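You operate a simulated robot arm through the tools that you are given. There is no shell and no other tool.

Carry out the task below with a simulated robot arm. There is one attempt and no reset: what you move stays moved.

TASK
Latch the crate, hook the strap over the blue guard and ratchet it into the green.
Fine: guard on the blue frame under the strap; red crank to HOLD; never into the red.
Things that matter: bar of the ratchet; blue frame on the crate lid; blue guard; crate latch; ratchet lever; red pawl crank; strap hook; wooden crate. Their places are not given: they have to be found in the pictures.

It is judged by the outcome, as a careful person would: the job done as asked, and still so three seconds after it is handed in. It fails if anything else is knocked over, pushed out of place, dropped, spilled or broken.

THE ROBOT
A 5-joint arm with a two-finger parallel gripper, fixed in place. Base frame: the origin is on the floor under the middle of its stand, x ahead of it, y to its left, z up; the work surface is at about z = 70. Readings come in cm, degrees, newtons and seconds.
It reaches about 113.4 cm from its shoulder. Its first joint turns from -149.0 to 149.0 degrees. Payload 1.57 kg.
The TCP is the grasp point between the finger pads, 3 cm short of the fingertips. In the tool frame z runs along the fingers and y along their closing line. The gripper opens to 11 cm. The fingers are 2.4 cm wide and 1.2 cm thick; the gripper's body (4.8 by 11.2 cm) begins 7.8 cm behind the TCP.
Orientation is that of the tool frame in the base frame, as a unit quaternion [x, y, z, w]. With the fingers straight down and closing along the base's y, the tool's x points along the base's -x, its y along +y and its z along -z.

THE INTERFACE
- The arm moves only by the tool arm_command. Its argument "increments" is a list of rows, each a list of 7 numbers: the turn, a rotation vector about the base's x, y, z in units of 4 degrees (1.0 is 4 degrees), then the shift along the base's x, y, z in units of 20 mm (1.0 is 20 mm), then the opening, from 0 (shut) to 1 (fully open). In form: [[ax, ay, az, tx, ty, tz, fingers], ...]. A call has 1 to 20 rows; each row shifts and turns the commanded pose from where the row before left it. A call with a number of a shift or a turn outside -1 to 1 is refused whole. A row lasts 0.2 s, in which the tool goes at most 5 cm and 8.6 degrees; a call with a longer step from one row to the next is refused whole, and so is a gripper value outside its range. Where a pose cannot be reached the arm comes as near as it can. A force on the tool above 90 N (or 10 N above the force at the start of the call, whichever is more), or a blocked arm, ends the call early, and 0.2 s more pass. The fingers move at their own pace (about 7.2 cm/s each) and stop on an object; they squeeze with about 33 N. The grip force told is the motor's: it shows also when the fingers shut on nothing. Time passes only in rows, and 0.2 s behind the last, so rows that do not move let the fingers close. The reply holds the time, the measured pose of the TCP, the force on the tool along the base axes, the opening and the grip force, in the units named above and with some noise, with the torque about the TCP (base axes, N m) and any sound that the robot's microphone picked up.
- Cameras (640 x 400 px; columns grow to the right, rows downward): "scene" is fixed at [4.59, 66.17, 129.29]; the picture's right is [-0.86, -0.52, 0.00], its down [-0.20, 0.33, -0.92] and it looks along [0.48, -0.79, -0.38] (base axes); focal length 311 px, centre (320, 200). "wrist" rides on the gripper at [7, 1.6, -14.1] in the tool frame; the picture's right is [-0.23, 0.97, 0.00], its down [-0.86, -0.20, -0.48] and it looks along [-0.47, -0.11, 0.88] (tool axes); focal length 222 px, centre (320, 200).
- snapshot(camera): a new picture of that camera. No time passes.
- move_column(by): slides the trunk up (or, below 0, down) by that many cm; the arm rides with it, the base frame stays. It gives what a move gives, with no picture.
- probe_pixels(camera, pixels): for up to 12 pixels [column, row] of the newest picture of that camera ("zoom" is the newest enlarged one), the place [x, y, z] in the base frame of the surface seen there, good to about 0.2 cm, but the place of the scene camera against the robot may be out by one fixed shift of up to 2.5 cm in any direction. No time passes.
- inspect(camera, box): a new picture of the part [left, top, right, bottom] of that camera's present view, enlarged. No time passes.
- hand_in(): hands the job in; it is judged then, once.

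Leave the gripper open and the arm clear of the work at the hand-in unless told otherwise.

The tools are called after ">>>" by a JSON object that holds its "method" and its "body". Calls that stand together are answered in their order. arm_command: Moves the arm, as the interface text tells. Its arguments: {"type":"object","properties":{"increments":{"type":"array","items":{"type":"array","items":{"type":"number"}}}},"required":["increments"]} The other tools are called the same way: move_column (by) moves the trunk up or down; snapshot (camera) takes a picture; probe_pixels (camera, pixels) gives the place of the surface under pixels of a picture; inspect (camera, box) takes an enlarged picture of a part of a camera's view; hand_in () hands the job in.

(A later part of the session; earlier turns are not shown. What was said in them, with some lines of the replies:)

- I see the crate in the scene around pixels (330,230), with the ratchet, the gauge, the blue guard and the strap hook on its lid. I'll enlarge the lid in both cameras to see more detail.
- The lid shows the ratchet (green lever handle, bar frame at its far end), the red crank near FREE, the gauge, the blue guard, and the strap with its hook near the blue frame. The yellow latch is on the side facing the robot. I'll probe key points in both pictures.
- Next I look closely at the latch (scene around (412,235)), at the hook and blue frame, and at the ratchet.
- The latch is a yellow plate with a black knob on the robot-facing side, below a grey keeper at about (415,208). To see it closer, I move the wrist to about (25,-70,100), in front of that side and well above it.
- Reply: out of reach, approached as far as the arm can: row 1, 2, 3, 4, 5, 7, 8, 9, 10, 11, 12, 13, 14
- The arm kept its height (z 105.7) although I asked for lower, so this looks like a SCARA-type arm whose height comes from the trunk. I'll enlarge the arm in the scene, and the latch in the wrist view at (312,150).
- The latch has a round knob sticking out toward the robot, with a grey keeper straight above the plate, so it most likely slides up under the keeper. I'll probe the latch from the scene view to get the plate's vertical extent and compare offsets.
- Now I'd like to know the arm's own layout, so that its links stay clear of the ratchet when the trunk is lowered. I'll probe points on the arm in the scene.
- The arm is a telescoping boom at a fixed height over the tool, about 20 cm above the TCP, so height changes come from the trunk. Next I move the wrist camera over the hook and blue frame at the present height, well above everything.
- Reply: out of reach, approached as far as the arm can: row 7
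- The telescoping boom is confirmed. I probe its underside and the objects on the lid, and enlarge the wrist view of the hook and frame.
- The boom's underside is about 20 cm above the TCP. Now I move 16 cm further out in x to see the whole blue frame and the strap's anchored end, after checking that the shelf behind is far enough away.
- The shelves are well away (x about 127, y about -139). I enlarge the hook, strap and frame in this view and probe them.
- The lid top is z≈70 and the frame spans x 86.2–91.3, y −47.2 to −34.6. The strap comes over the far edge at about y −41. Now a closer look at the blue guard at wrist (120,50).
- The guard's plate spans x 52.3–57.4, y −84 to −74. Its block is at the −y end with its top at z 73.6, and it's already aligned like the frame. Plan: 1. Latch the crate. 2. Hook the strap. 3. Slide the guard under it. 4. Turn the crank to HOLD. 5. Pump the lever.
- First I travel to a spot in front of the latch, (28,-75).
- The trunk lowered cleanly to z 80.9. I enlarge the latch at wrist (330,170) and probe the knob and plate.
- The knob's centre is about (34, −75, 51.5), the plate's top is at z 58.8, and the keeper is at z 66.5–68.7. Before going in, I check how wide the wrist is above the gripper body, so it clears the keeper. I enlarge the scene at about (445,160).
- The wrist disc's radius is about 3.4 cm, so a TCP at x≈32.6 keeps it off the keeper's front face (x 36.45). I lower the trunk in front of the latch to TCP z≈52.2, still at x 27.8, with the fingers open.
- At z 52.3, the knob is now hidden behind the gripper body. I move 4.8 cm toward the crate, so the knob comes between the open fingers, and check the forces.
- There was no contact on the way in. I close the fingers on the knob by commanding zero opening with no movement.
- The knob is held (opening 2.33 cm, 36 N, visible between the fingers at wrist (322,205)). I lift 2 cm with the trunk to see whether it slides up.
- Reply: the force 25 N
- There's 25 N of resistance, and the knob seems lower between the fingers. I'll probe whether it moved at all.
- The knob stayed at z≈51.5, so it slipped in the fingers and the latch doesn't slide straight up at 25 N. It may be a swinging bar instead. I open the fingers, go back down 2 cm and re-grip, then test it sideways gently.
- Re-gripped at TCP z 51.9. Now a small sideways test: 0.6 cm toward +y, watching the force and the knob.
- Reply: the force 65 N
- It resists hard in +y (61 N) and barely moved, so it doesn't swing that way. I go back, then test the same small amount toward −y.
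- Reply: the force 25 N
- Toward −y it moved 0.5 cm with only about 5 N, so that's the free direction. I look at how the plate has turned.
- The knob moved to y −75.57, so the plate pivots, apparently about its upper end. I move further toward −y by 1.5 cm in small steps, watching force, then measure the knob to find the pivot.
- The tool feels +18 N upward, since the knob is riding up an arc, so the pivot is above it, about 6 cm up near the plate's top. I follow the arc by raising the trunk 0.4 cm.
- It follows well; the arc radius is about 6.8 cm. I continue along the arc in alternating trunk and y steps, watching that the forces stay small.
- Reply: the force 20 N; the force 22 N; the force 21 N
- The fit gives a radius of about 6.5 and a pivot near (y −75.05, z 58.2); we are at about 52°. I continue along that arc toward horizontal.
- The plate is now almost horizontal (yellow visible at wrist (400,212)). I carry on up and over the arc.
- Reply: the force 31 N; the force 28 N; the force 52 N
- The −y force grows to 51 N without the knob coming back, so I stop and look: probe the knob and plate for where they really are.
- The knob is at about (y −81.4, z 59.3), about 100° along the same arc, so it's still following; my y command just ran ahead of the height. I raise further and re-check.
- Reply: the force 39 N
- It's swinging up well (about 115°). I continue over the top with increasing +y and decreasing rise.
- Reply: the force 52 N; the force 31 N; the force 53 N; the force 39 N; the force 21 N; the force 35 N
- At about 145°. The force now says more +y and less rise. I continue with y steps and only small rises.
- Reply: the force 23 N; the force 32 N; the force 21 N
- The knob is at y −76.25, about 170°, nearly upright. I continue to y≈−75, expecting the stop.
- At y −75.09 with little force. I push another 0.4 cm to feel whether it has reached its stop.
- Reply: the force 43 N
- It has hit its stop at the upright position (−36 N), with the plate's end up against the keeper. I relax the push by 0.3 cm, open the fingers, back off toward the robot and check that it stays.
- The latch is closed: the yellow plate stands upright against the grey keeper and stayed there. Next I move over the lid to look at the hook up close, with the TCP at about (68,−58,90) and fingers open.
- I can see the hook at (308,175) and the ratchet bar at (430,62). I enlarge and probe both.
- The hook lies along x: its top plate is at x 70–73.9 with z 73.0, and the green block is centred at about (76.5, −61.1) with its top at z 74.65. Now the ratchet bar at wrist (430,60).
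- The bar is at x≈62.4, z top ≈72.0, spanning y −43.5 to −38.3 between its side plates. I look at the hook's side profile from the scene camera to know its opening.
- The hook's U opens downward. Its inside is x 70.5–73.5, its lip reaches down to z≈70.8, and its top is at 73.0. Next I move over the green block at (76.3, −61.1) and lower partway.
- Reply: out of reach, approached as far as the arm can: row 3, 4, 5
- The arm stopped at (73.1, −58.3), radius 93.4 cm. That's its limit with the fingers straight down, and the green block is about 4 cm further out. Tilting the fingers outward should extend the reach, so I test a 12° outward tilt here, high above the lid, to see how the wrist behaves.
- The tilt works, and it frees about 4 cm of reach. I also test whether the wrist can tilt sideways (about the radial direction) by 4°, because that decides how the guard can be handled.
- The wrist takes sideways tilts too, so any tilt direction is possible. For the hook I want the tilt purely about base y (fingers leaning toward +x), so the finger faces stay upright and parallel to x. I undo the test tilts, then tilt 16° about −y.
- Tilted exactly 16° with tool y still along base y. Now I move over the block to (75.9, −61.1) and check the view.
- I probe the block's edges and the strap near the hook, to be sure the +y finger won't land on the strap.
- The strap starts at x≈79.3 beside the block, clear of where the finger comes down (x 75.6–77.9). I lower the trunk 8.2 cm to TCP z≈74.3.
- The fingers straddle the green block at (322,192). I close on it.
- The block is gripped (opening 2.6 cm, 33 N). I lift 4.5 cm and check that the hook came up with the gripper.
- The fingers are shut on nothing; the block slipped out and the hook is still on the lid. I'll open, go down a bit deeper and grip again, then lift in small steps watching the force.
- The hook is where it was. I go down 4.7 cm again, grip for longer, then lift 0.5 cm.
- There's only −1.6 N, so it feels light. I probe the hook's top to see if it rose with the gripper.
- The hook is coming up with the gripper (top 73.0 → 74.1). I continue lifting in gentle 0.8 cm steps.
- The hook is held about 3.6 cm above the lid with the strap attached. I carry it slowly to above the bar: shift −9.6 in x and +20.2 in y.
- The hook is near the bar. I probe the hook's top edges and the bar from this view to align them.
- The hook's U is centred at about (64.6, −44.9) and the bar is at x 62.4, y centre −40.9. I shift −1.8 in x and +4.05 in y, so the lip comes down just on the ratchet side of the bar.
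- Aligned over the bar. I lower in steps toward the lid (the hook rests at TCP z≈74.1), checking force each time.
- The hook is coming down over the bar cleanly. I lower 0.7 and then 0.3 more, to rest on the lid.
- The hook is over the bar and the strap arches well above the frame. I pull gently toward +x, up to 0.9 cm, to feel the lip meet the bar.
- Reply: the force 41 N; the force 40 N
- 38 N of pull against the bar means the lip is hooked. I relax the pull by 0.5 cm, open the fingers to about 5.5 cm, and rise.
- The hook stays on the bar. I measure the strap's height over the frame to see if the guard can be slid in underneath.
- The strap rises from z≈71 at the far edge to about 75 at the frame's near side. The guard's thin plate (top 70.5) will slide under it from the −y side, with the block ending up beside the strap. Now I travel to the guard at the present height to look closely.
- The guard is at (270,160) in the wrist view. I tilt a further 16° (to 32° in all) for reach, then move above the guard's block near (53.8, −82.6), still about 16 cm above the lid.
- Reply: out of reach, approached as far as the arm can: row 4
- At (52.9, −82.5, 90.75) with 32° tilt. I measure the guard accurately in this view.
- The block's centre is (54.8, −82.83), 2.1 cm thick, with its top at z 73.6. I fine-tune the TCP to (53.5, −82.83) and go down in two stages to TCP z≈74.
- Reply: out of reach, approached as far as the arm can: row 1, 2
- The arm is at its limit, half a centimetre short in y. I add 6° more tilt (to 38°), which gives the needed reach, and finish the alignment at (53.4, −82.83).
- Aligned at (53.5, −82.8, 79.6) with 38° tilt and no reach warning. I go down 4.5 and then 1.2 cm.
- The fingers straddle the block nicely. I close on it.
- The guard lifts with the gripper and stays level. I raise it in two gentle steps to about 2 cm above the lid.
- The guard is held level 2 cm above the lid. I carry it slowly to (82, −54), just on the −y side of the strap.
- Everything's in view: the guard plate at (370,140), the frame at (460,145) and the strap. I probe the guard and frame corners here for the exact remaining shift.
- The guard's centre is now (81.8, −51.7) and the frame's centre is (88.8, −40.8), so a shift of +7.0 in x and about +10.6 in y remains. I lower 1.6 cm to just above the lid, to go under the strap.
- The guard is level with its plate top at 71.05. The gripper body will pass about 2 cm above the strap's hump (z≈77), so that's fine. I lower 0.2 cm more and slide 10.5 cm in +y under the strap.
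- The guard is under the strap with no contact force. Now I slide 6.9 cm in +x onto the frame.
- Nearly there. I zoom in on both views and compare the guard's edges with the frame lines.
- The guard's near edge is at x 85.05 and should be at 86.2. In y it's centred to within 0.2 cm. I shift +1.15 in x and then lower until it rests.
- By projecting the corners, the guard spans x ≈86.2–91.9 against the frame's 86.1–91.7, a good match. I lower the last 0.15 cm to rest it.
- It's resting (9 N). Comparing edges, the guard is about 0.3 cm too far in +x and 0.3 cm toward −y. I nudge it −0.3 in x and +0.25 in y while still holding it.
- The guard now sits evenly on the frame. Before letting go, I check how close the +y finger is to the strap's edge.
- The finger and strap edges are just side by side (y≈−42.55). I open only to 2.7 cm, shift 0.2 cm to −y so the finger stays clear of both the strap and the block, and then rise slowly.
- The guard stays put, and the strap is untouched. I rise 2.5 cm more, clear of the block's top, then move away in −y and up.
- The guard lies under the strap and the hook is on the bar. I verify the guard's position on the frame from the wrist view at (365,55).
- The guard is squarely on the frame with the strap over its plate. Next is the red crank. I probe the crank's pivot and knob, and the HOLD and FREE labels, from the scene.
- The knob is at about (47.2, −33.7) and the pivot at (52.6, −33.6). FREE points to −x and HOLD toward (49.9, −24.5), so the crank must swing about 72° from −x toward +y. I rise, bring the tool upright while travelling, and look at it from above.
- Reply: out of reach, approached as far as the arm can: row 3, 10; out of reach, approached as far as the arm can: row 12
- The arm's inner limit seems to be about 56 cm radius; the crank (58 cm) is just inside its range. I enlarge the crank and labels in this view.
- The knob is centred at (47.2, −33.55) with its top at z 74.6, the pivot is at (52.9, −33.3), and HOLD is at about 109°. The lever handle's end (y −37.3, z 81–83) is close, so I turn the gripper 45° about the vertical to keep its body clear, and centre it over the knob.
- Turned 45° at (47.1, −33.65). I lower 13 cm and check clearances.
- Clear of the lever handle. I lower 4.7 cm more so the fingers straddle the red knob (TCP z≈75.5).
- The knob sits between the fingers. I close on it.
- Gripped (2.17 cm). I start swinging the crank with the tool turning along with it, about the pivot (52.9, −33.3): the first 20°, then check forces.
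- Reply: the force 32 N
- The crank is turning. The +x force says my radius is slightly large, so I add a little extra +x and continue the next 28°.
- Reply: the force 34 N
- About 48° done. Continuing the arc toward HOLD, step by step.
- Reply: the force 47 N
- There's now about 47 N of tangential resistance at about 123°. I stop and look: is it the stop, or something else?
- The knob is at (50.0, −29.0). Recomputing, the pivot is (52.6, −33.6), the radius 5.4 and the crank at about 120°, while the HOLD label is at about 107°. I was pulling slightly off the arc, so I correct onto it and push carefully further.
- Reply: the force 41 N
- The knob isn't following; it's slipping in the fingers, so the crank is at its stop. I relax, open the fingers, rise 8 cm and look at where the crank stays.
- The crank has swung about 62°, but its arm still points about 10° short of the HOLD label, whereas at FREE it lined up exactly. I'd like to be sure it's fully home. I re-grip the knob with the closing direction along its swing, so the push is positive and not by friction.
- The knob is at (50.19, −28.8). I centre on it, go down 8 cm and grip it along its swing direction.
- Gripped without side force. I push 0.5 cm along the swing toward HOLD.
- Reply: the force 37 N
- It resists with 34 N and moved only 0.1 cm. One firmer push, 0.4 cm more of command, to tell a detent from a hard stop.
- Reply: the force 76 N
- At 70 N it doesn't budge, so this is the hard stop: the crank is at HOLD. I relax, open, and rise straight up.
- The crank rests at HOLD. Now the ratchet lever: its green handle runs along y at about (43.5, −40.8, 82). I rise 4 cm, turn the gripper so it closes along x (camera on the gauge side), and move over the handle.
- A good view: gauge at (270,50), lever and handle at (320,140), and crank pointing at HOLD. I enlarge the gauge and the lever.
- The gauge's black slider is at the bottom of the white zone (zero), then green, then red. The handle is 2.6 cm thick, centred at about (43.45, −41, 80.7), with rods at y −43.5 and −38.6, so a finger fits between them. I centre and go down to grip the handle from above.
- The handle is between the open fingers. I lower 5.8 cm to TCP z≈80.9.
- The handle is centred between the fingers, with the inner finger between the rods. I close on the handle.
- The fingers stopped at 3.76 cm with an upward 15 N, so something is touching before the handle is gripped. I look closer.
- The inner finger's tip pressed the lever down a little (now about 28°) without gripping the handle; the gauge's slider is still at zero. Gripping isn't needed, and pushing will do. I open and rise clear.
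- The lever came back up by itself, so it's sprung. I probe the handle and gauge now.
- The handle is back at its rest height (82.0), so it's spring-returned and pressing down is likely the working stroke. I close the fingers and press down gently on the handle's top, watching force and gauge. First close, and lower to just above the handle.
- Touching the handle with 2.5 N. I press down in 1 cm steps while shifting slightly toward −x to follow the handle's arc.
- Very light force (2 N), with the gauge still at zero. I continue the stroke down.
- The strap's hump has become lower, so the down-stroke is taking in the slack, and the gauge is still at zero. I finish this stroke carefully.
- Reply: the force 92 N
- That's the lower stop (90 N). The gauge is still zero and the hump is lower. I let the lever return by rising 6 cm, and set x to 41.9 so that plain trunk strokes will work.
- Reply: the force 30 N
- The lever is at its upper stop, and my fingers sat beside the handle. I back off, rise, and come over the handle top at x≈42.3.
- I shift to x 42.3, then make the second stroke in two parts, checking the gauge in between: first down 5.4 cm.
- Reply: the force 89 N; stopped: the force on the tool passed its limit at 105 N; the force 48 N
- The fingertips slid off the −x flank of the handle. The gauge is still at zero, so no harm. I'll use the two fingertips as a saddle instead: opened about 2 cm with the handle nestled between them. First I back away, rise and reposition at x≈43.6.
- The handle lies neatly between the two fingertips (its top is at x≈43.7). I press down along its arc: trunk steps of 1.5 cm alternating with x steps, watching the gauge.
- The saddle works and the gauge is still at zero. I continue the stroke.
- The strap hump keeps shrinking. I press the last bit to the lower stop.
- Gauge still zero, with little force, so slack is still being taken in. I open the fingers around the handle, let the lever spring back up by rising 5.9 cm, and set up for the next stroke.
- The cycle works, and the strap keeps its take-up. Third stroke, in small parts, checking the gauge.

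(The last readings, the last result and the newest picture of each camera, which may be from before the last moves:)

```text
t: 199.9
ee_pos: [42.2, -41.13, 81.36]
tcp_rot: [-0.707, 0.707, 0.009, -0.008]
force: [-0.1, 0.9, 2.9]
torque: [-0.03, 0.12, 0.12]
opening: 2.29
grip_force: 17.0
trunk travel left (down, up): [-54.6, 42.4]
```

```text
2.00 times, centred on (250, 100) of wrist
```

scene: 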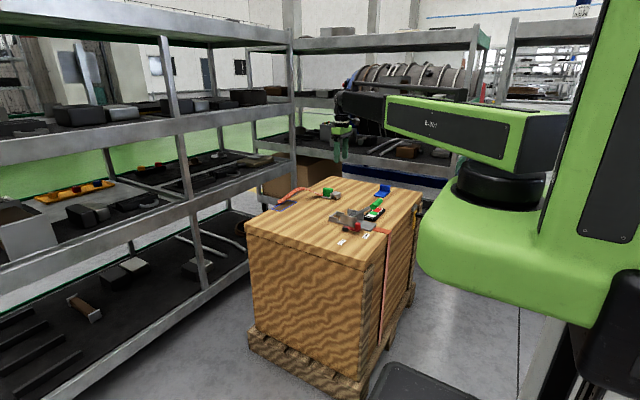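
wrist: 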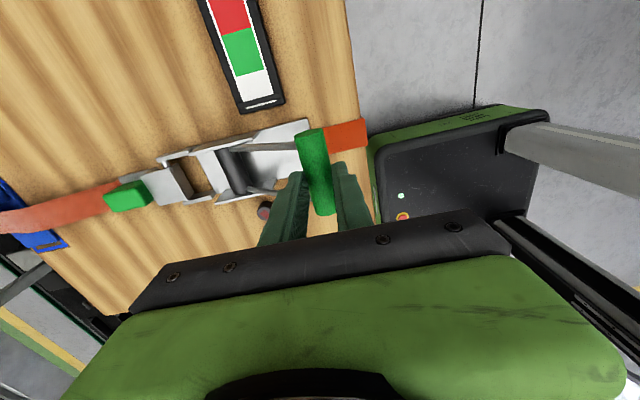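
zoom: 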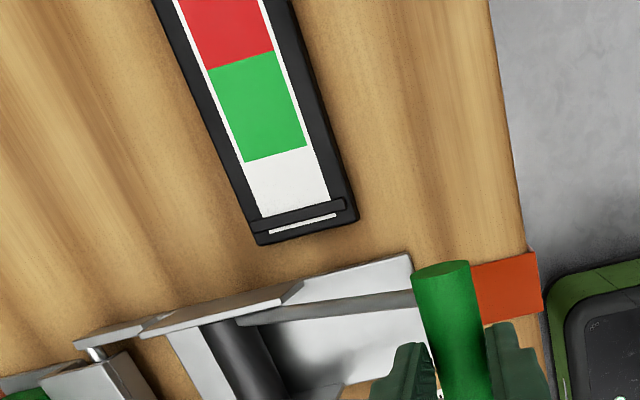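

Gauge still at zero. I continue this stroke.

>>> {"method": "arm_command", "body": {"increments": [[0, 0, 0, -0.18, 0, 0, 0.18], [0, 0, 0, -0.18, 0, 0, 0.18]]}}

>>> {"method": "move_column", "body": {"by": -1.5}}

>>> {"method": "arm_command", "body": {"increments": [[0, 0, 0, -0.15, 0, 0, 0.18], [0, 0, 0, -0.1, 0, 0, 0.18]]}}

>>> {"method": "move_column", "body": {"by": -1.2}}

>>> {"method": "inspect", "body": {"camera": "wrist", "box": [120, 0, 340, 200]}}

>>> {"method": "inspect", "body": {"camera": "scene", "box": [260, 170, 420, 250]}}

```text
t: 200.5
ee_pos: [41.28, -41.07, 81.41]
tcp_rot: [-0.706, 0.708, 0.008, -0.009]
force: [0.6, -0.9, 0.1]
torque: [-0.01, -0.04, -0.01]
opening: 1.93
grip_force: 0.1
trunk travel left (down, up): [-54.6, 42.4]
```

```text
t: 201.1
ee_pos: [41.48, -41.05, 79.86]
tcp_rot: [-0.706, 0.708, 0.007, -0.009]
force: [5.5, -0.6, 3.3]
torque: [-0.02, -0.21, 0.04]
opening: 2.37
grip_force: 1.6
trunk travel left (down, up): [-53.1, 43.9]
```

```text
t: 201.7
ee_pos: [41.15, -41.0, 79.81]
tcp_rot: [-0.706, 0.708, 0.007, -0.007]
force: [12.8, 1.4, 0.0]
torque: [-0.03, -0.44, 0.02]
opening: 3.22
grip_force: 6.9
trunk travel left (down, up): [-53.1, 43.9]
```

```text
t: 202.3
ee_pos: [41.06, -41.2, 78.6]
tcp_rot: [-0.706, 0.708, 0.007, -0.009]
force: [9.0, 2.1, 4.0]
torque: [0.12, -0.34, 0.08]
opening: 2.8
grip_force: 4.7
trunk travel left (down, up): [-51.9, 45.1]
```

```text
2.00 times, centred on (230, 100) of wrist
```

zoom: 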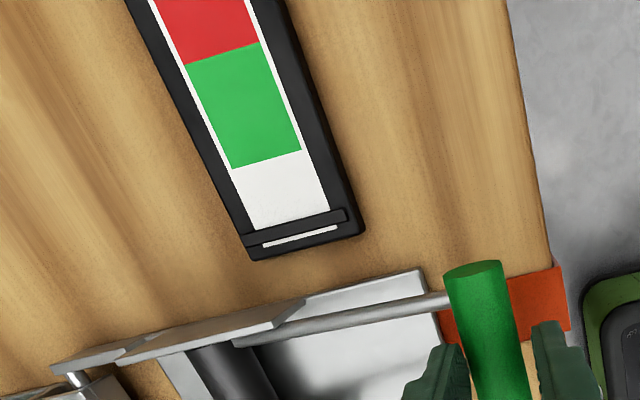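

```text
4.00 times, centred on (340, 210) of scene
```

zoom: 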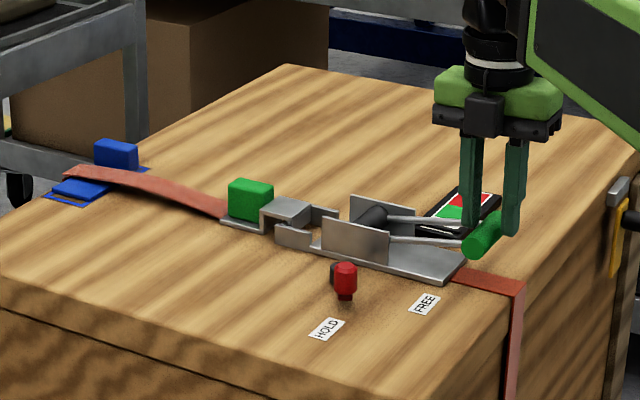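

The strap is nearly flat now, with the gauge still zero, so tension should begin with the next stroke. I bring the lever back up and then go in finer steps.

>>> {"method": "arm_command", "body": {"increments": [[0, 0, 0, 0, 0, 0, 0.6], [0, 0, 0, 0.3, 0, 0, 0.6], [0, 0, 0, 0.3, 0, 0, 0.6]]}}

>>> {"method": "move_column", "body": {"by": 5.8}}

>>> {"method": "arm_command", "body": {"increments": [[0, 0, 0, 0.33, 0, 0, 0.6], [0, 0, 0, 0.33, 0, 0, 0.6], [0, 0, 0, 0, 0, 0, 0.18], [0, 0, 0, 0, 0, 0, 0.18], [0, 0, 0, 0, 0, 0, 0.18]]}}

>>> {"method": "snapshot", "body": {"camera": "wrist"}}

>>> {"method": "inspect", "body": {"camera": "scene", "box": [260, 170, 420, 250]}}

```text
t: 203.1
ee_pos: [42.29, -41.01, 78.54]
tcp_rot: [-0.706, 0.708, 0.008, -0.008]
force: [-0.7, -0.2, 7.6]
torque: [0.04, -0.17, 0.02]
opening: 6.52
grip_force: 0.0
trunk travel left (down, up): [-51.9, 45.1]
```

```text
t: 204.1
ee_pos: [42.28, -41.03, 84.36]
tcp_rot: [-0.706, 0.708, 0.008, -0.008]
force: [-0.8, -0.1, -0.1]
torque: [0.02, -0.02, -0.01]
opening: 6.59
grip_force: 0.1
trunk travel left (down, up): [-57.7, 39.3]
```

```text
t: 205.3
ee_pos: [43.46, -41.05, 84.41]
tcp_rot: [-0.706, 0.708, 0.008, -0.009]
force: [1.4, 1.3, 0.6]
torque: [0.0, -0.07, 0.01]
opening: 2.11
grip_force: 1.2
trunk travel left (down, up): [-57.7, 39.3]
```

```text
taken
```

wrist: 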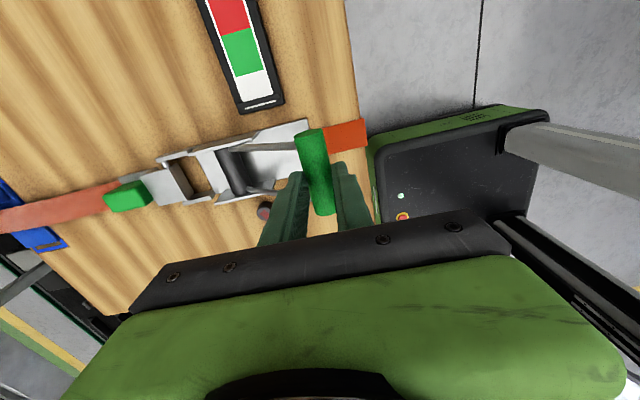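

```text
4.00 times, centred on (340, 210) of scene
```

zoom: 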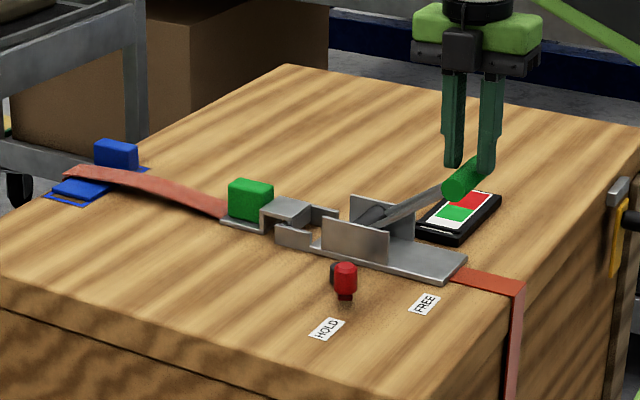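

Strap nearly flat, gauge zero, lever up. Fourth stroke with smaller sub-steps, checking the gauge after each.

>>> {"method": "arm_command", "body": {"increments": [[0, 0, 0, -0.25, 0, 0, 0.18], [0, 0, 0, 0, 0, 0, 0.18]]}}

>>> {"method": "move_column", "body": {"by": -1.2}}

>>> {"method": "inspect", "body": {"camera": "wrist", "box": [160, 0, 320, 130]}}

>>> {"method": "arm_command", "body": {"increments": [[0, 0, 0, -0.2, 0, 0, 0.18], [0, 0, 0, -0.2, 0, 0, 0.18]]}}

>>> {"method": "move_column", "body": {"by": -1.0}}

>>> {"method": "inspect", "body": {"camera": "wrist", "box": [160, 0, 320, 130]}}

```text
t: 205.9
ee_pos: [43.01, -41.08, 84.43]
tcp_rot: [-0.706, 0.708, 0.008, -0.009]
force: [1.4, 0.1, 1.1]
torque: [-0.01, -0.03, -0.02]
opening: 2.07
grip_force: 1.1
trunk travel left (down, up): [-57.7, 39.3]
```

```text
t: 206.5
ee_pos: [43.08, -41.25, 83.16]
tcp_rot: [-0.706, 0.708, 0.007, -0.009]
force: [1.4, 0.1, 1.4]
torque: [-0.01, -0.04, 0.02]
opening: 2.12
grip_force: 0.3
trunk travel left (down, up): [-56.5, 40.5]
```

```text
3.08 times, centred on (240, 65) of wrist
```

zoom: 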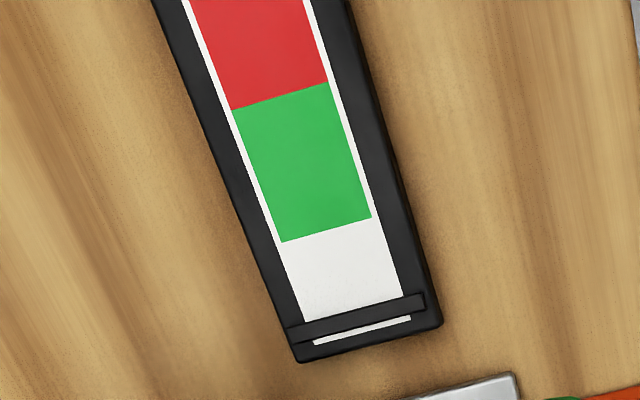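

```text
t: 207.1
ee_pos: [42.37, -40.99, 83.16]
tcp_rot: [-0.707, 0.708, 0.008, -0.008]
force: [2.6, -0.2, 1.2]
torque: [0.01, -0.08, -0.01]
opening: 2.16
grip_force: 1.1
trunk travel left (down, up): [-56.5, 40.5]
```

```text
t: 207.7
ee_pos: [42.22, -40.98, 82.18]
tcp_rot: [-0.706, 0.708, 0.007, -0.008]
force: [2.0, 0.0, 2.3]
torque: [-0.01, -0.1, 0.05]
opening: 2.13
grip_force: 1.2
trunk travel left (down, up): [-55.5, 41.5]
```

```text
3.08 times, centred on (240, 65) of wrist
```

zoom: 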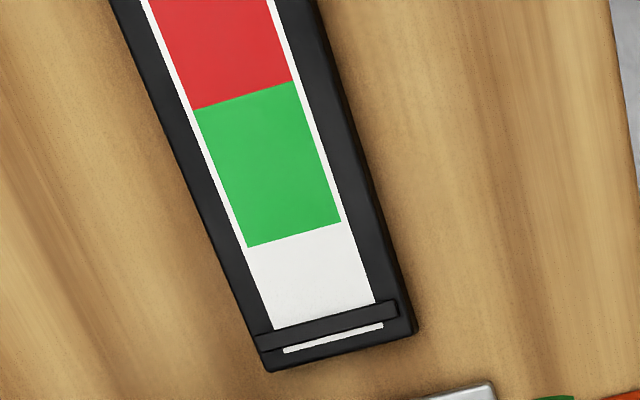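

Still zero. I continue with the next two sub-steps.

>>> {"method": "arm_command", "body": {"increments": [[0, 0, 0, -0.2, 0, 0, 0.18], [0, 0, 0, -0.15, 0, 0, 0.18]]}}

>>> {"method": "move_column", "body": {"by": -1.0}}

>>> {"method": "inspect", "body": {"camera": "wrist", "box": [140, 0, 300, 130]}}

>>> {"method": "arm_command", "body": {"increments": [[0, 0, 0, -0.15, 0, 0, 0.18], [0, 0, 0, -0.1, 0, 0, 0.18]]}}

>>> {"method": "move_column", "body": {"by": -1.0}}

>>> {"method": "inspect", "body": {"camera": "wrist", "box": [140, 0, 300, 130]}}

>>> {"method": "inspect", "body": {"camera": "scene", "box": [260, 170, 420, 250]}}

```text
t: 208.3
ee_pos: [41.46, -41.1, 82.21]
tcp_rot: [-0.706, 0.708, 0.008, -0.009]
force: [2.0, 1.3, 2.8]
torque: [-0.01, -0.1, -0.01]
opening: 2.19
grip_force: 0.2
trunk travel left (down, up): [-55.5, 41.5]
```

```text
t: 208.8
ee_pos: [41.61, -41.1, 81.22]
tcp_rot: [-0.706, 0.708, 0.008, -0.009]
force: [1.6, -0.7, 4.4]
torque: [0.0, -0.03, 0.01]
opening: 2.06
grip_force: 0.9
trunk travel left (down, up): [-54.5, 42.5]
```

```text
3.08 times, centred on (220, 65) of wrist
```

zoom: 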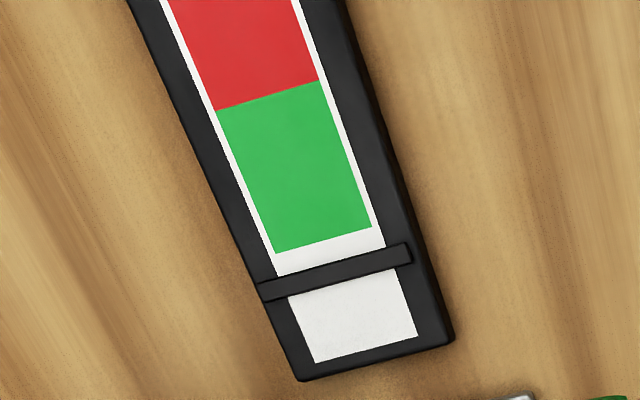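

```text
t: 209.4
ee_pos: [41.06, -41.16, 81.09]
tcp_rot: [-0.706, 0.708, 0.007, -0.008]
force: [3.4, 0.5, 3.2]
torque: [0.05, -0.08, -0.01]
opening: 2.21
grip_force: 1.0
trunk travel left (down, up): [-54.5, 42.5]
```

```text
t: 210.0
ee_pos: [40.99, -41.04, 80.1]
tcp_rot: [-0.706, 0.708, 0.007, -0.009]
force: [0.2, 0.4, 4.9]
torque: [-0.04, -0.07, 0.02]
opening: 2.01
grip_force: 0.8
trunk travel left (down, up): [-53.5, 43.5]
```

```text
3.08 times, centred on (220, 65) of wrist
```

zoom: 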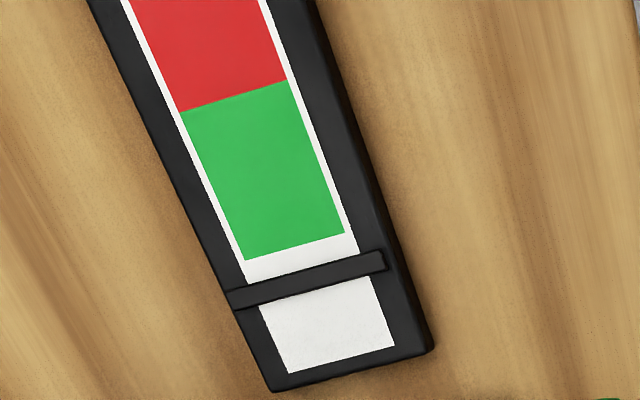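

```text
4.00 times, centred on (340, 210) of scene
```

zoom: 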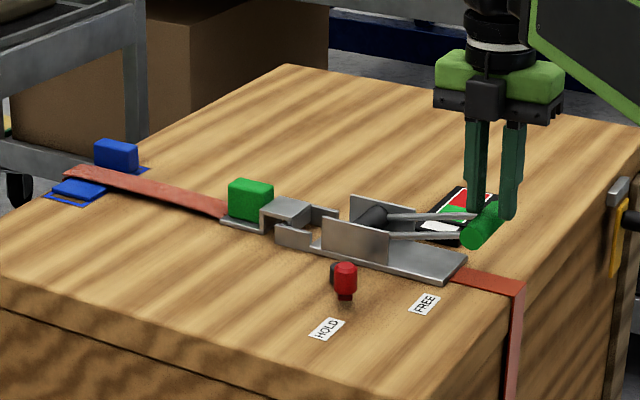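

The gauge moved: the slider is now near the top of the white, just below green. It advanced as a single click partway through the stroke and stayed during the next centimetre. I continue this stroke downward in small 0.5 cm steps, checking after each.

>>> {"method": "arm_command", "body": {"increments": [[0, 0, 0, -0.08, 0, 0, 0.18], [0, 0, 0, 0, 0, 0, 0.18]]}}

>>> {"method": "move_column", "body": {"by": -0.5}}

>>> {"method": "inspect", "body": {"camera": "wrist", "box": [120, 0, 280, 130]}}

>>> {"method": "move_column", "body": {"by": -0.5}}

>>> {"method": "inspect", "body": {"camera": "wrist", "box": [120, 0, 280, 130]}}

```text
t: 210.6
ee_pos: [40.93, -41.0, 80.22]
tcp_rot: [-0.706, 0.708, 0.007, -0.008]
force: [2.3, -1.8, 4.3]
torque: [-0.04, -0.13, 0.02]
opening: 2.23
grip_force: 1.7
trunk travel left (down, up): [-53.5, 43.5]
```

```text
t: 211.2
ee_pos: [40.84, -41.03, 79.71]
tcp_rot: [-0.706, 0.708, 0.008, -0.008]
force: [-0.6, -0.4, 4.9]
torque: [-0.01, -0.07, 0.02]
opening: 2.01
grip_force: 0.5
trunk travel left (down, up): [-53.0, 44.0]
```

```text
3.08 times, centred on (200, 65) of wrist
```

zoom: 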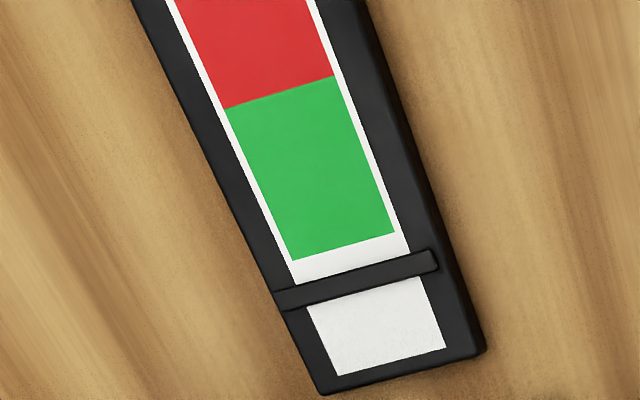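

```text
t: 211.7
ee_pos: [40.91, -41.06, 79.18]
tcp_rot: [-0.706, 0.708, 0.008, -0.008]
force: [0.3, -0.6, 5.5]
torque: [-0.01, -0.07, 0.01]
opening: 2.08
grip_force: 0.4
trunk travel left (down, up): [-52.5, 44.5]
```

```text
3.08 times, centred on (200, 65) of wrist
```

zoom: 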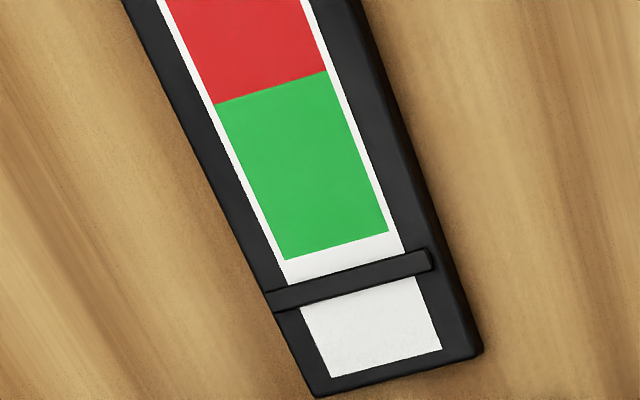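

No further change down to the bottom, so it's one click per stroke. The next click should land in the green: the slider is about 0.7 of a white-zone below it. I return the lever up.

>>> {"method": "arm_command", "body": {"increments": [[0, 0, 0, 0, 0, 0, 0.6], [0, 0, 0, 0.33, 0, 0, 0.6], [0, 0, 0, 0.33, 0, 0, 0.6]]}}

>>> {"method": "move_column", "body": {"by": 5.3}}

>>> {"method": "arm_command", "body": {"increments": [[0, 0, 0, 0.33, 0, 0, 0.6], [0, 0, 0, 0.33, 0, 0, 0.6], [0, 0, 0, 0, 0, 0, 0.18], [0, 0, 0, 0, 0, 0, 0.18], [0, 0, 0, 0, 0, 0, 0.18]]}}

>>> {"method": "snapshot", "body": {"camera": "wrist"}}

>>> {"method": "inspect", "body": {"camera": "wrist", "box": [160, 0, 320, 130]}}

>>> {"method": "inspect", "body": {"camera": "scene", "box": [260, 170, 420, 250]}}

```text
t: 212.5
ee_pos: [42.2, -41.02, 79.25]
tcp_rot: [-0.707, 0.708, 0.008, -0.009]
force: [0.0, -0.1, 5.4]
torque: [-0.01, -0.17, -0.01]
opening: 6.56
grip_force: 0.1
trunk travel left (down, up): [-52.5, 44.5]
```

```text
t: 213.4
ee_pos: [42.21, -41.1, 84.47]
tcp_rot: [-0.706, 0.708, 0.008, -0.008]
force: [-0.6, -0.2, 0.2]
torque: [0.02, 0.0, 0.03]
opening: 6.58
grip_force: 0.0
trunk travel left (down, up): [-57.8, 39.2]
```

```text
t: 214.7
ee_pos: [43.58, -41.09, 84.51]
tcp_rot: [-0.706, 0.708, 0.008, -0.008]
force: [2.6, 0.8, 0.2]
torque: [0.04, -0.06, 0.02]
opening: 2.15
grip_force: 0.5
trunk travel left (down, up): [-57.8, 39.2]
```

```text
taken
```

wrist: 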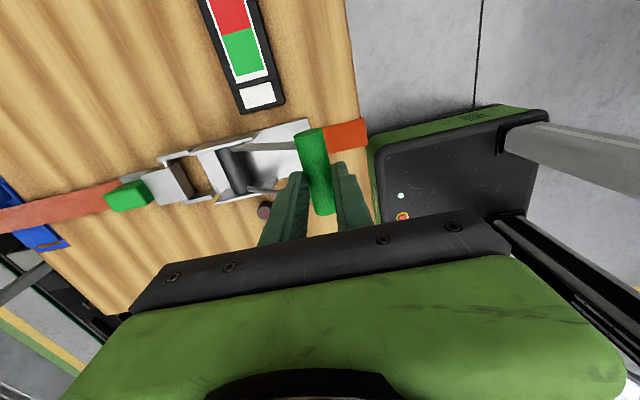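

```text
3.08 times, centred on (240, 65) of wrist
```

zoom: 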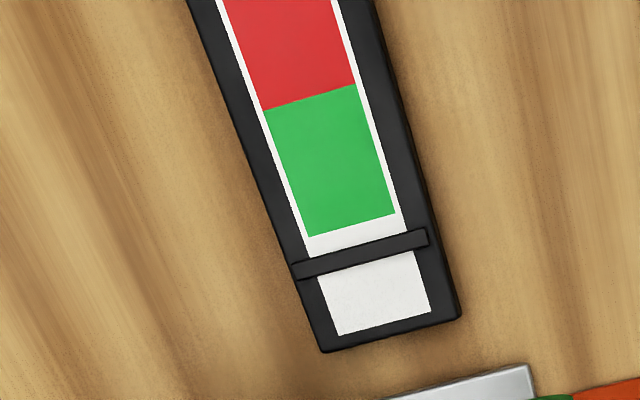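

```text
4.00 times, centred on (340, 210) of scene
```

zoom: 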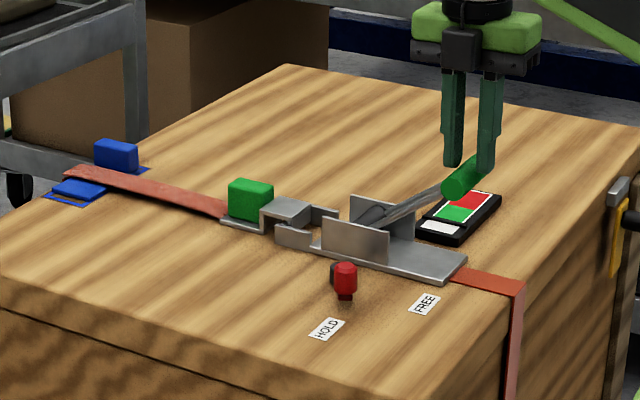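

The tension holds with the lever up, so HOLD works. Now a careful stroke: down in sub-steps, stopping right after the next click.

>>> {"method": "arm_command", "body": {"increments": [[0, 0, 0, -0.25, 0, 0, 0.18], [0, 0, 0, 0, 0, 0, 0.18]]}}

>>> {"method": "move_column", "body": {"by": -1.2}}

>>> {"method": "arm_command", "body": {"increments": [[0, 0, 0, -0.2, 0, 0, 0.18], [0, 0, 0, -0.2, 0, 0, 0.18]]}}

>>> {"method": "move_column", "body": {"by": -0.6}}

>>> {"method": "inspect", "body": {"camera": "wrist", "box": [160, 0, 320, 130]}}

>>> {"method": "move_column", "body": {"by": -0.4}}

>>> {"method": "inspect", "body": {"camera": "wrist", "box": [150, 0, 310, 130]}}

```text
t: 215.2
ee_pos: [43.08, -41.09, 84.59]
tcp_rot: [-0.706, 0.708, 0.007, -0.009]
force: [0.2, -0.1, 0.7]
torque: [-0.03, -0.07, 0.02]
opening: 2.05
grip_force: 0.4
trunk travel left (down, up): [-57.8, 39.2]
```

```text
t: 215.8
ee_pos: [43.11, -41.02, 83.37]
tcp_rot: [-0.707, 0.707, 0.009, -0.009]
force: [-4.3, 0.6, 5.3]
torque: [0.03, 0.14, 0.33]
opening: 2.07
grip_force: 16.2
trunk travel left (down, up): [-56.6, 40.4]
```

```text
t: 216.4
ee_pos: [42.34, -41.01, 83.36]
tcp_rot: [-0.706, 0.708, 0.007, -0.008]
force: [2.3, 0.9, 1.8]
torque: [0.0, -0.1, -0.02]
opening: 2.16
grip_force: 0.6
trunk travel left (down, up): [-56.6, 40.4]
```

```text
t: 217.0
ee_pos: [42.38, -41.09, 82.68]
tcp_rot: [-0.706, 0.708, 0.007, -0.009]
force: [0.6, -0.6, 2.6]
torque: [-0.02, -0.07, 0.0]
opening: 2.12
grip_force: 0.2
trunk travel left (down, up): [-56.0, 41.0]
```

```text
3.08 times, centred on (240, 65) of wrist
```

zoom: 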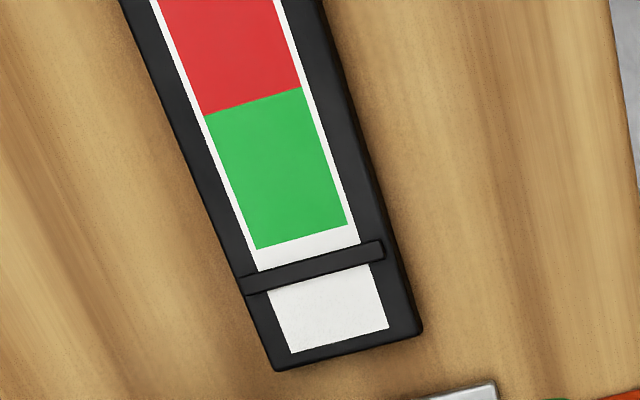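

```text
t: 217.5
ee_pos: [42.35, -41.17, 82.23]
tcp_rot: [-0.706, 0.708, 0.008, -0.008]
force: [2.1, 0.5, 1.7]
torque: [-0.01, -0.08, 0.04]
opening: 2.15
grip_force: 0.8
trunk travel left (down, up): [-55.6, 41.4]
```

```text
3.08 times, centred on (230, 65) of wrist
```

zoom: 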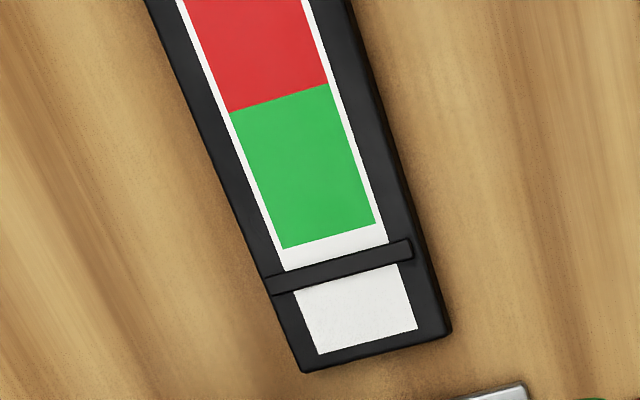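

No change yet (it clicked at about z 81.2 last time). I go on with 0.4 cm steps.

>>> {"method": "arm_command", "body": {"increments": [[0, 0, 0, -0.2, 0, 0, 0.18], [0, 0, 0, -0.15, 0, 0, 0.18]]}}

>>> {"method": "move_column", "body": {"by": -0.4}}

>>> {"method": "inspect", "body": {"camera": "wrist", "box": [140, 0, 300, 130]}}

>>> {"method": "move_column", "body": {"by": -0.4}}

>>> {"method": "inspect", "body": {"camera": "wrist", "box": [140, 0, 300, 130]}}

```text
t: 218.1
ee_pos: [41.61, -41.15, 82.21]
tcp_rot: [-0.706, 0.708, 0.007, -0.009]
force: [2.5, 0.9, 3.1]
torque: [-0.06, -0.08, 0.02]
opening: 2.16
grip_force: 1.7
trunk travel left (down, up): [-55.6, 41.4]
```

```text
t: 218.7
ee_pos: [41.61, -41.09, 81.93]
tcp_rot: [-0.706, 0.709, 0.007, -0.008]
force: [0.5, 0.5, 4.2]
torque: [-0.02, -0.04, 0.0]
opening: 2.0
grip_force: 0.1
trunk travel left (down, up): [-55.2, 41.8]
```

```text
3.08 times, centred on (220, 65) of wrist
```

zoom: 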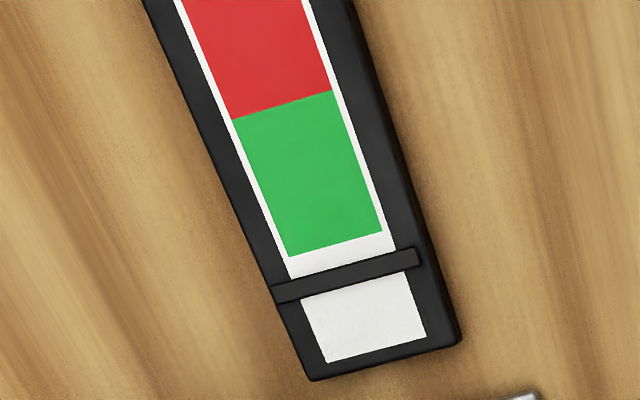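

```text
t: 219.2
ee_pos: [41.59, -41.19, 81.5]
tcp_rot: [-0.706, 0.708, 0.006, -0.01]
force: [1.3, -0.4, 3.6]
torque: [-0.02, -0.06, 0.02]
opening: 2.08
grip_force: 0.5
trunk travel left (down, up): [-54.8, 42.2]
```

```text
3.08 times, centred on (220, 65) of wrist
```

zoom: 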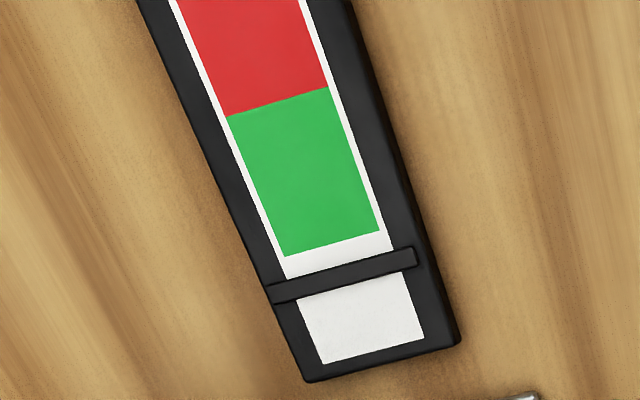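

>>> {"method": "move_column", "body": {"by": -0.3}}

>>> {"method": "inspect", "body": {"camera": "wrist", "box": [140, 0, 300, 130]}}

>>> {"method": "arm_command", "body": {"increments": [[0, 0, 0, -0.15, 0, 0, 0.18], [0, 0, 0, 0, 0, 0, 0.18]]}}

>>> {"method": "inspect", "body": {"camera": "wrist", "box": [140, 0, 300, 130]}}

```text
t: 219.7
ee_pos: [41.68, -41.29, 81.19]
tcp_rot: [-0.706, 0.709, 0.008, -0.009]
force: [1.9, 0.0, 3.7]
torque: [-0.01, -0.09, 0.04]
opening: 2.12
grip_force: 0.6
trunk travel left (down, up): [-54.5, 42.5]
```

```text
3.08 times, centred on (220, 65) of wrist
```

zoom: 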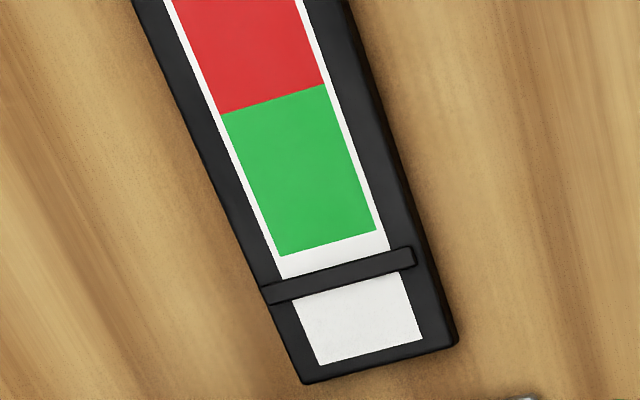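

```text
t: 220.3
ee_pos: [41.26, -41.11, 81.2]
tcp_rot: [-0.706, 0.708, 0.008, -0.008]
force: [4.6, -0.1, 3.3]
torque: [-0.01, -0.17, 0.0]
opening: 2.31
grip_force: 1.9
trunk travel left (down, up): [-54.5, 42.5]
```

```text
3.08 times, centred on (220, 65) of wrist
```

zoom: 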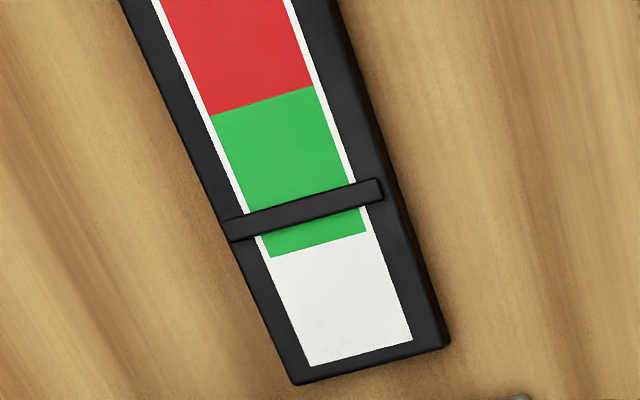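

Click: the slider is now inside the green, fully clear of both edges and far from red. I stop pressing here. I open the fingers around the handle and rise so the lever returns, then check that the gauge holds.

>>> {"method": "arm_command", "body": {"increments": [[0, 0, 0, 0, 0, 0, 0.6], [0, 0, 0, 0.25, 0, 0, 0.6], [0, 0, 0, 0.25, 0, 0, 0.6]]}}

>>> {"method": "move_column", "body": {"by": 4}}

>>> {"method": "arm_command", "body": {"increments": [[0, 0, 0, 0.3, 0, 0, 0.6], [0, 0, 0, 0.2, 0, 0, 0.6]]}}

>>> {"method": "move_column", "body": {"by": 6}}

>>> {"method": "snapshot", "body": {"camera": "wrist"}}

>>> {"method": "inspect", "body": {"camera": "wrist", "box": [180, 0, 340, 130]}}

>>> {"method": "inspect", "body": {"camera": "scene", "box": [260, 170, 420, 250]}}

```text
t: 221.1
ee_pos: [42.26, -41.21, 81.19]
tcp_rot: [-0.706, 0.709, 0.008, -0.009]
force: [0.6, -0.3, 3.5]
torque: [-0.01, -0.11, 0.01]
opening: 6.63
grip_force: 0.5
trunk travel left (down, up): [-54.5, 42.5]
```

```text
t: 221.9
ee_pos: [42.37, -41.1, 85.33]
tcp_rot: [-0.706, 0.709, 0.007, -0.009]
force: [-0.4, -1.0, 0.1]
torque: [0.02, 0.02, 0.01]
opening: 6.62
grip_force: 0.1
trunk travel left (down, up): [-58.5, 38.5]
```

```text
t: 222.5
ee_pos: [43.23, -41.15, 85.21]
tcp_rot: [-0.706, 0.709, 0.007, -0.009]
force: [0.0, 0.5, 0.5]
torque: [-0.02, 0.0, 0.01]
opening: 6.58
grip_force: 0.0
trunk travel left (down, up): [-58.5, 38.5]
```

```text
t: 223.5
ee_pos: [43.3, -41.22, 91.34]
tcp_rot: [-0.706, 0.708, 0.007, -0.008]
force: [1.0, 0.6, -0.1]
torque: [-0.03, -0.03, 0.02]
opening: 6.58
grip_force: 0.0
trunk travel left (down, up): [-64.5, 32.5]
```

```text
taken
```

wrist: 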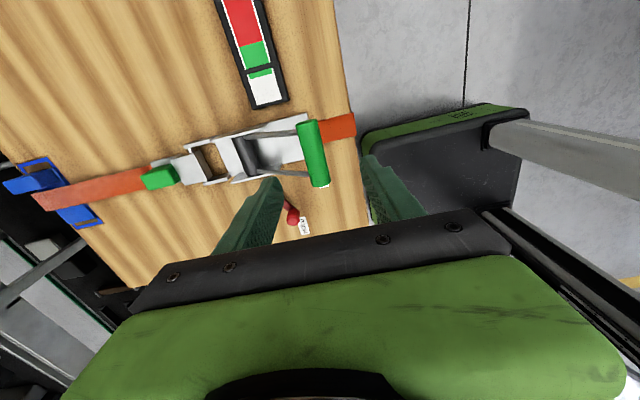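

```text
3.08 times, centred on (260, 65) of wrist
```

zoom: 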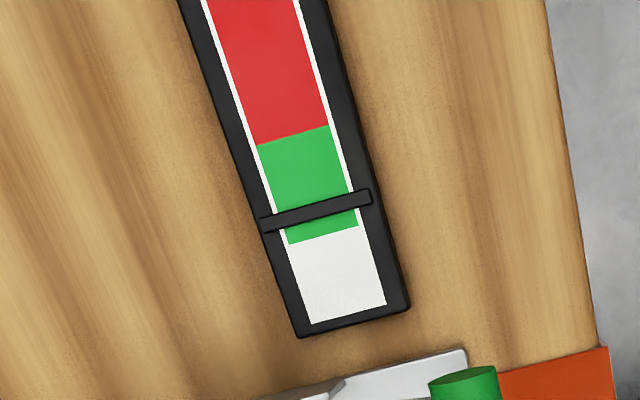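

```text
4.00 times, centred on (340, 210) of scene
```

zoom: 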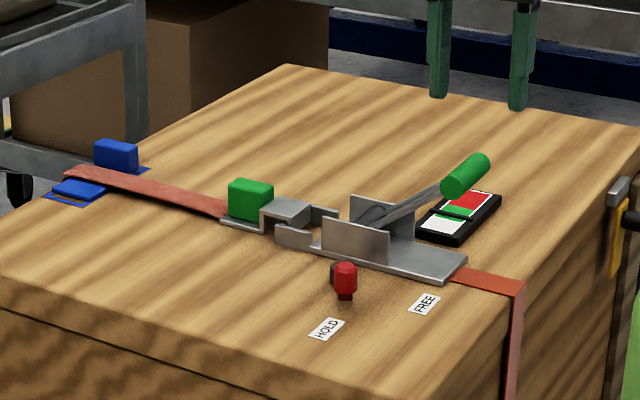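

The slider stays in the green with the lever released, the strap is taut over the guard, and the crank is at HOLD. I raise the arm well clear (14 cm more), fully open the gripper, then wait a little and recheck everything.

>>> {"method": "move_column", "body": {"by": 15}}

>>> {"method": "arm_command", "body": {"increments": [[0, 0, 0, 0, 0, 0, 1], [0, 0, 0, 0, 0, 0, 1], [0, 0, 0, 0, 0, 0, 1], [0, 0, 0, 0, 0, 0, 1], [0, 0, 0, 0, 0, 0, 1], [0, 0, 0, 0, 0, 0, 1], [0, 0, 0, 0, 0, 0, 1], [0, 0, 0, 0, 0, 0, 1], [0, 0, 0, 0, 0, 0, 1], [0, 0, 0, 0, 0, 0, 1], [0, 0, 0, 0, 0, 0, 1], [0, 0, 0, 0, 0, 0, 1], [0, 0, 0, 0, 0, 0, 1], [0, 0, 0, 0, 0, 0, 1], [0, 0, 0, 0, 0, 0, 1]]}}

>>> {"method": "snapshot", "body": {"camera": "wrist"}}

>>> {"method": "inspect", "body": {"camera": "wrist", "box": [160, 20, 360, 220]}}

>>> {"method": "snapshot", "body": {"camera": "scene"}}

>>> {"method": "inspect", "body": {"camera": "scene", "box": [260, 170, 430, 260]}}

```text
t: 225.3
ee_pos: [43.23, -41.08, 106.26]
tcp_rot: [-0.706, 0.708, 0.007, -0.009]
force: [-0.7, 1.2, 0.1]
torque: [0.01, 0.02, 0.01]
opening: 6.57
grip_force: 0.2
trunk travel left (down, up): [-79.5, 17.5]
```

```text
t: 228.5
ee_pos: [43.36, -41.21, 106.27]
tcp_rot: [-0.706, 0.708, 0.008, -0.009]
force: [-0.5, 0.7, -0.4]
torque: [0.0, -0.02, 0.02]
opening: 11.02
grip_force: 0.1
trunk travel left (down, up): [-79.5, 17.5]
```

```text
taken
```

wrist: 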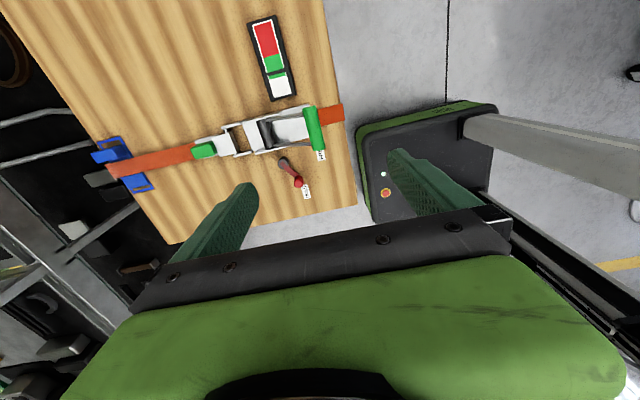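

```text
2.00 times, centred on (260, 120) of wrist
```

zoom: 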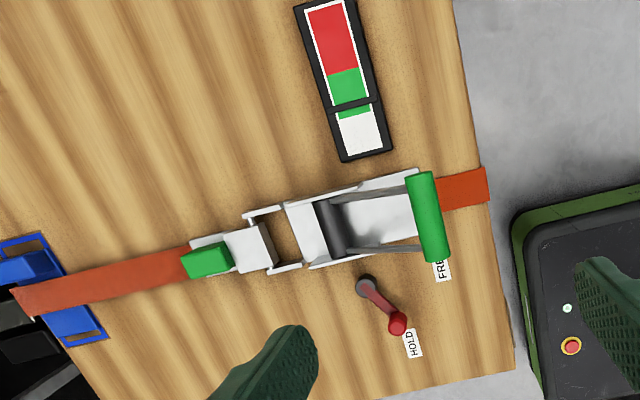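

```text
taken
```

scene: 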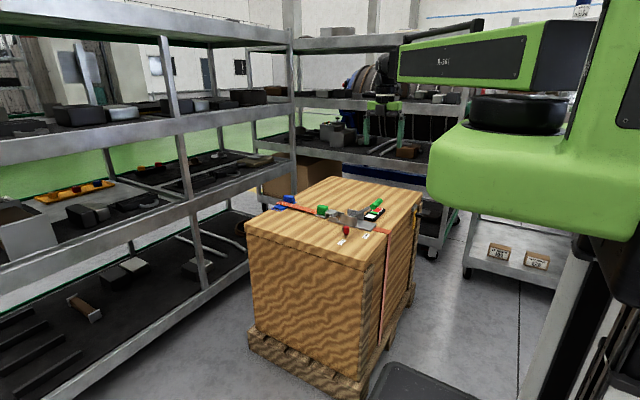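

```text
3.76 times, centred on (345, 215) of scene
```

zoom: 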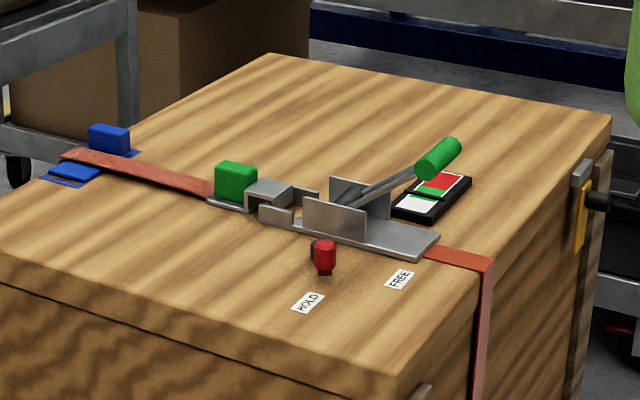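

After about 7 s everything holds. One last close check of the guard on the frame, the gauge and the latch.

>>> {"method": "inspect", "body": {"camera": "scene", "box": [265, 188, 325, 224]}}

>>> {"method": "inspect", "body": {"camera": "wrist", "box": [80, 120, 180, 210]}}

>>> {"method": "inspect", "body": {"camera": "wrist", "box": [235, 5, 315, 110]}}

>>> {"method": "inspect", "body": {"camera": "scene", "box": [395, 195, 435, 245]}}

```text
10.67 times, centred on (295, 206) of scene
```

zoom: 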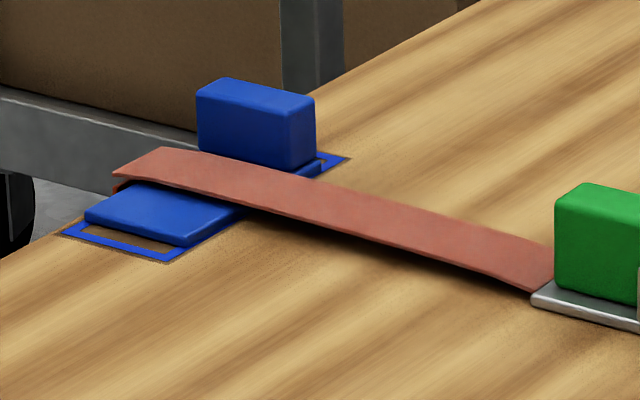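

```text
4.44 times, centred on (130, 165) of wrist
```

zoom: 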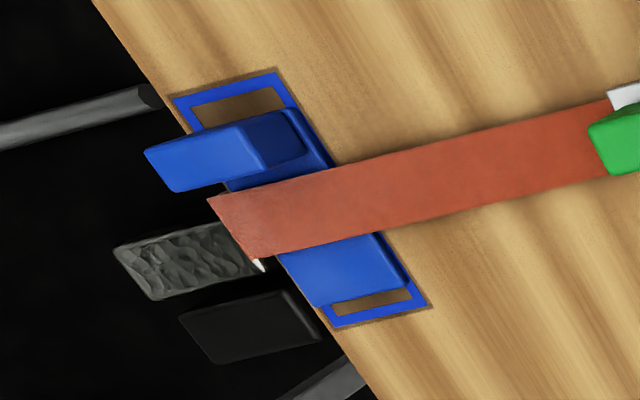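

```text
3.81 times, centred on (275, 58) of wrist
```

zoom: 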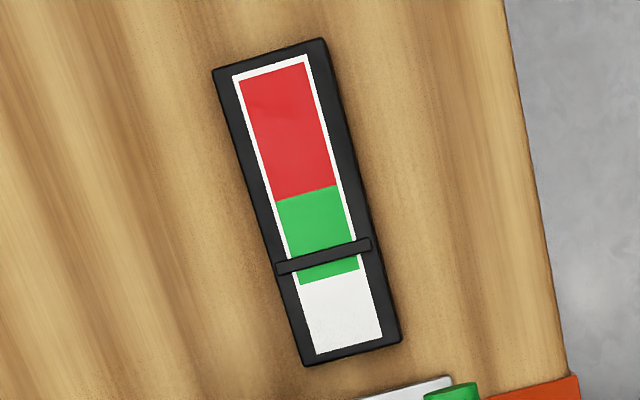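

```text
8.00 times, centred on (415, 220) of scene
```

zoom: 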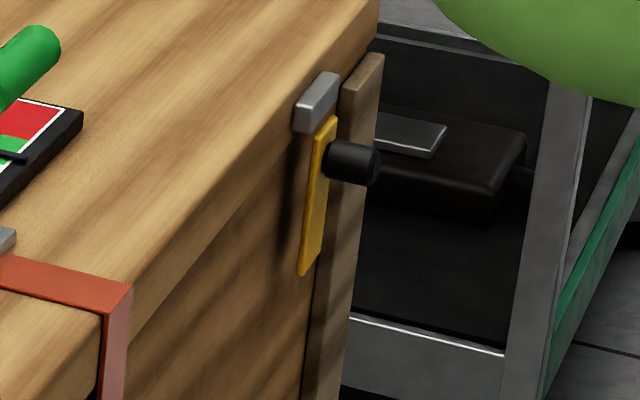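

The checks all look right:
- **Latch:** closed against the keeper.
- **Guard:** on the blue frame under the taut strap.
- **Hook:** on the ratchet bar.
- **Crank:** at HOLD.
- **Gauge:** the slider is in the green and hasn't touched red.
- **Gripper:** open and well clear above the work.

I hand the job in.

>>> {"method": "hand_in", "body": {}}

```text
The job is handed in.
```

The job is handed in; the tool only acknowledged receipt, so I don't know how it was judged. At my last check, about 7 seconds after the final stroke, everything was holding.

- **Latch:** the crate latch is swung up against its keeper and stayed there.
- **Guard:** it sits on the blue frame, with the taut strap running over its plate.
- **Hook:** it is over the ratchet bar.
- **Crank:** it is on its hard stop on the HOLD side. The arm pointed about 10° short of the HOLD label, but 70 N would not move it further. The tension held when the lever was released.
- **Tension:** the gauge slider is in the lower part of the green. It moved one click per stroke and never reached the red.
- **Arm:** the gripper is open and the arm is raised well above the crate.

The strap hook slipped out of the gripper on the first lift attempt. It had barely left the lid, and it came up cleanly on the second try. Nothing was knocked over or dropped.
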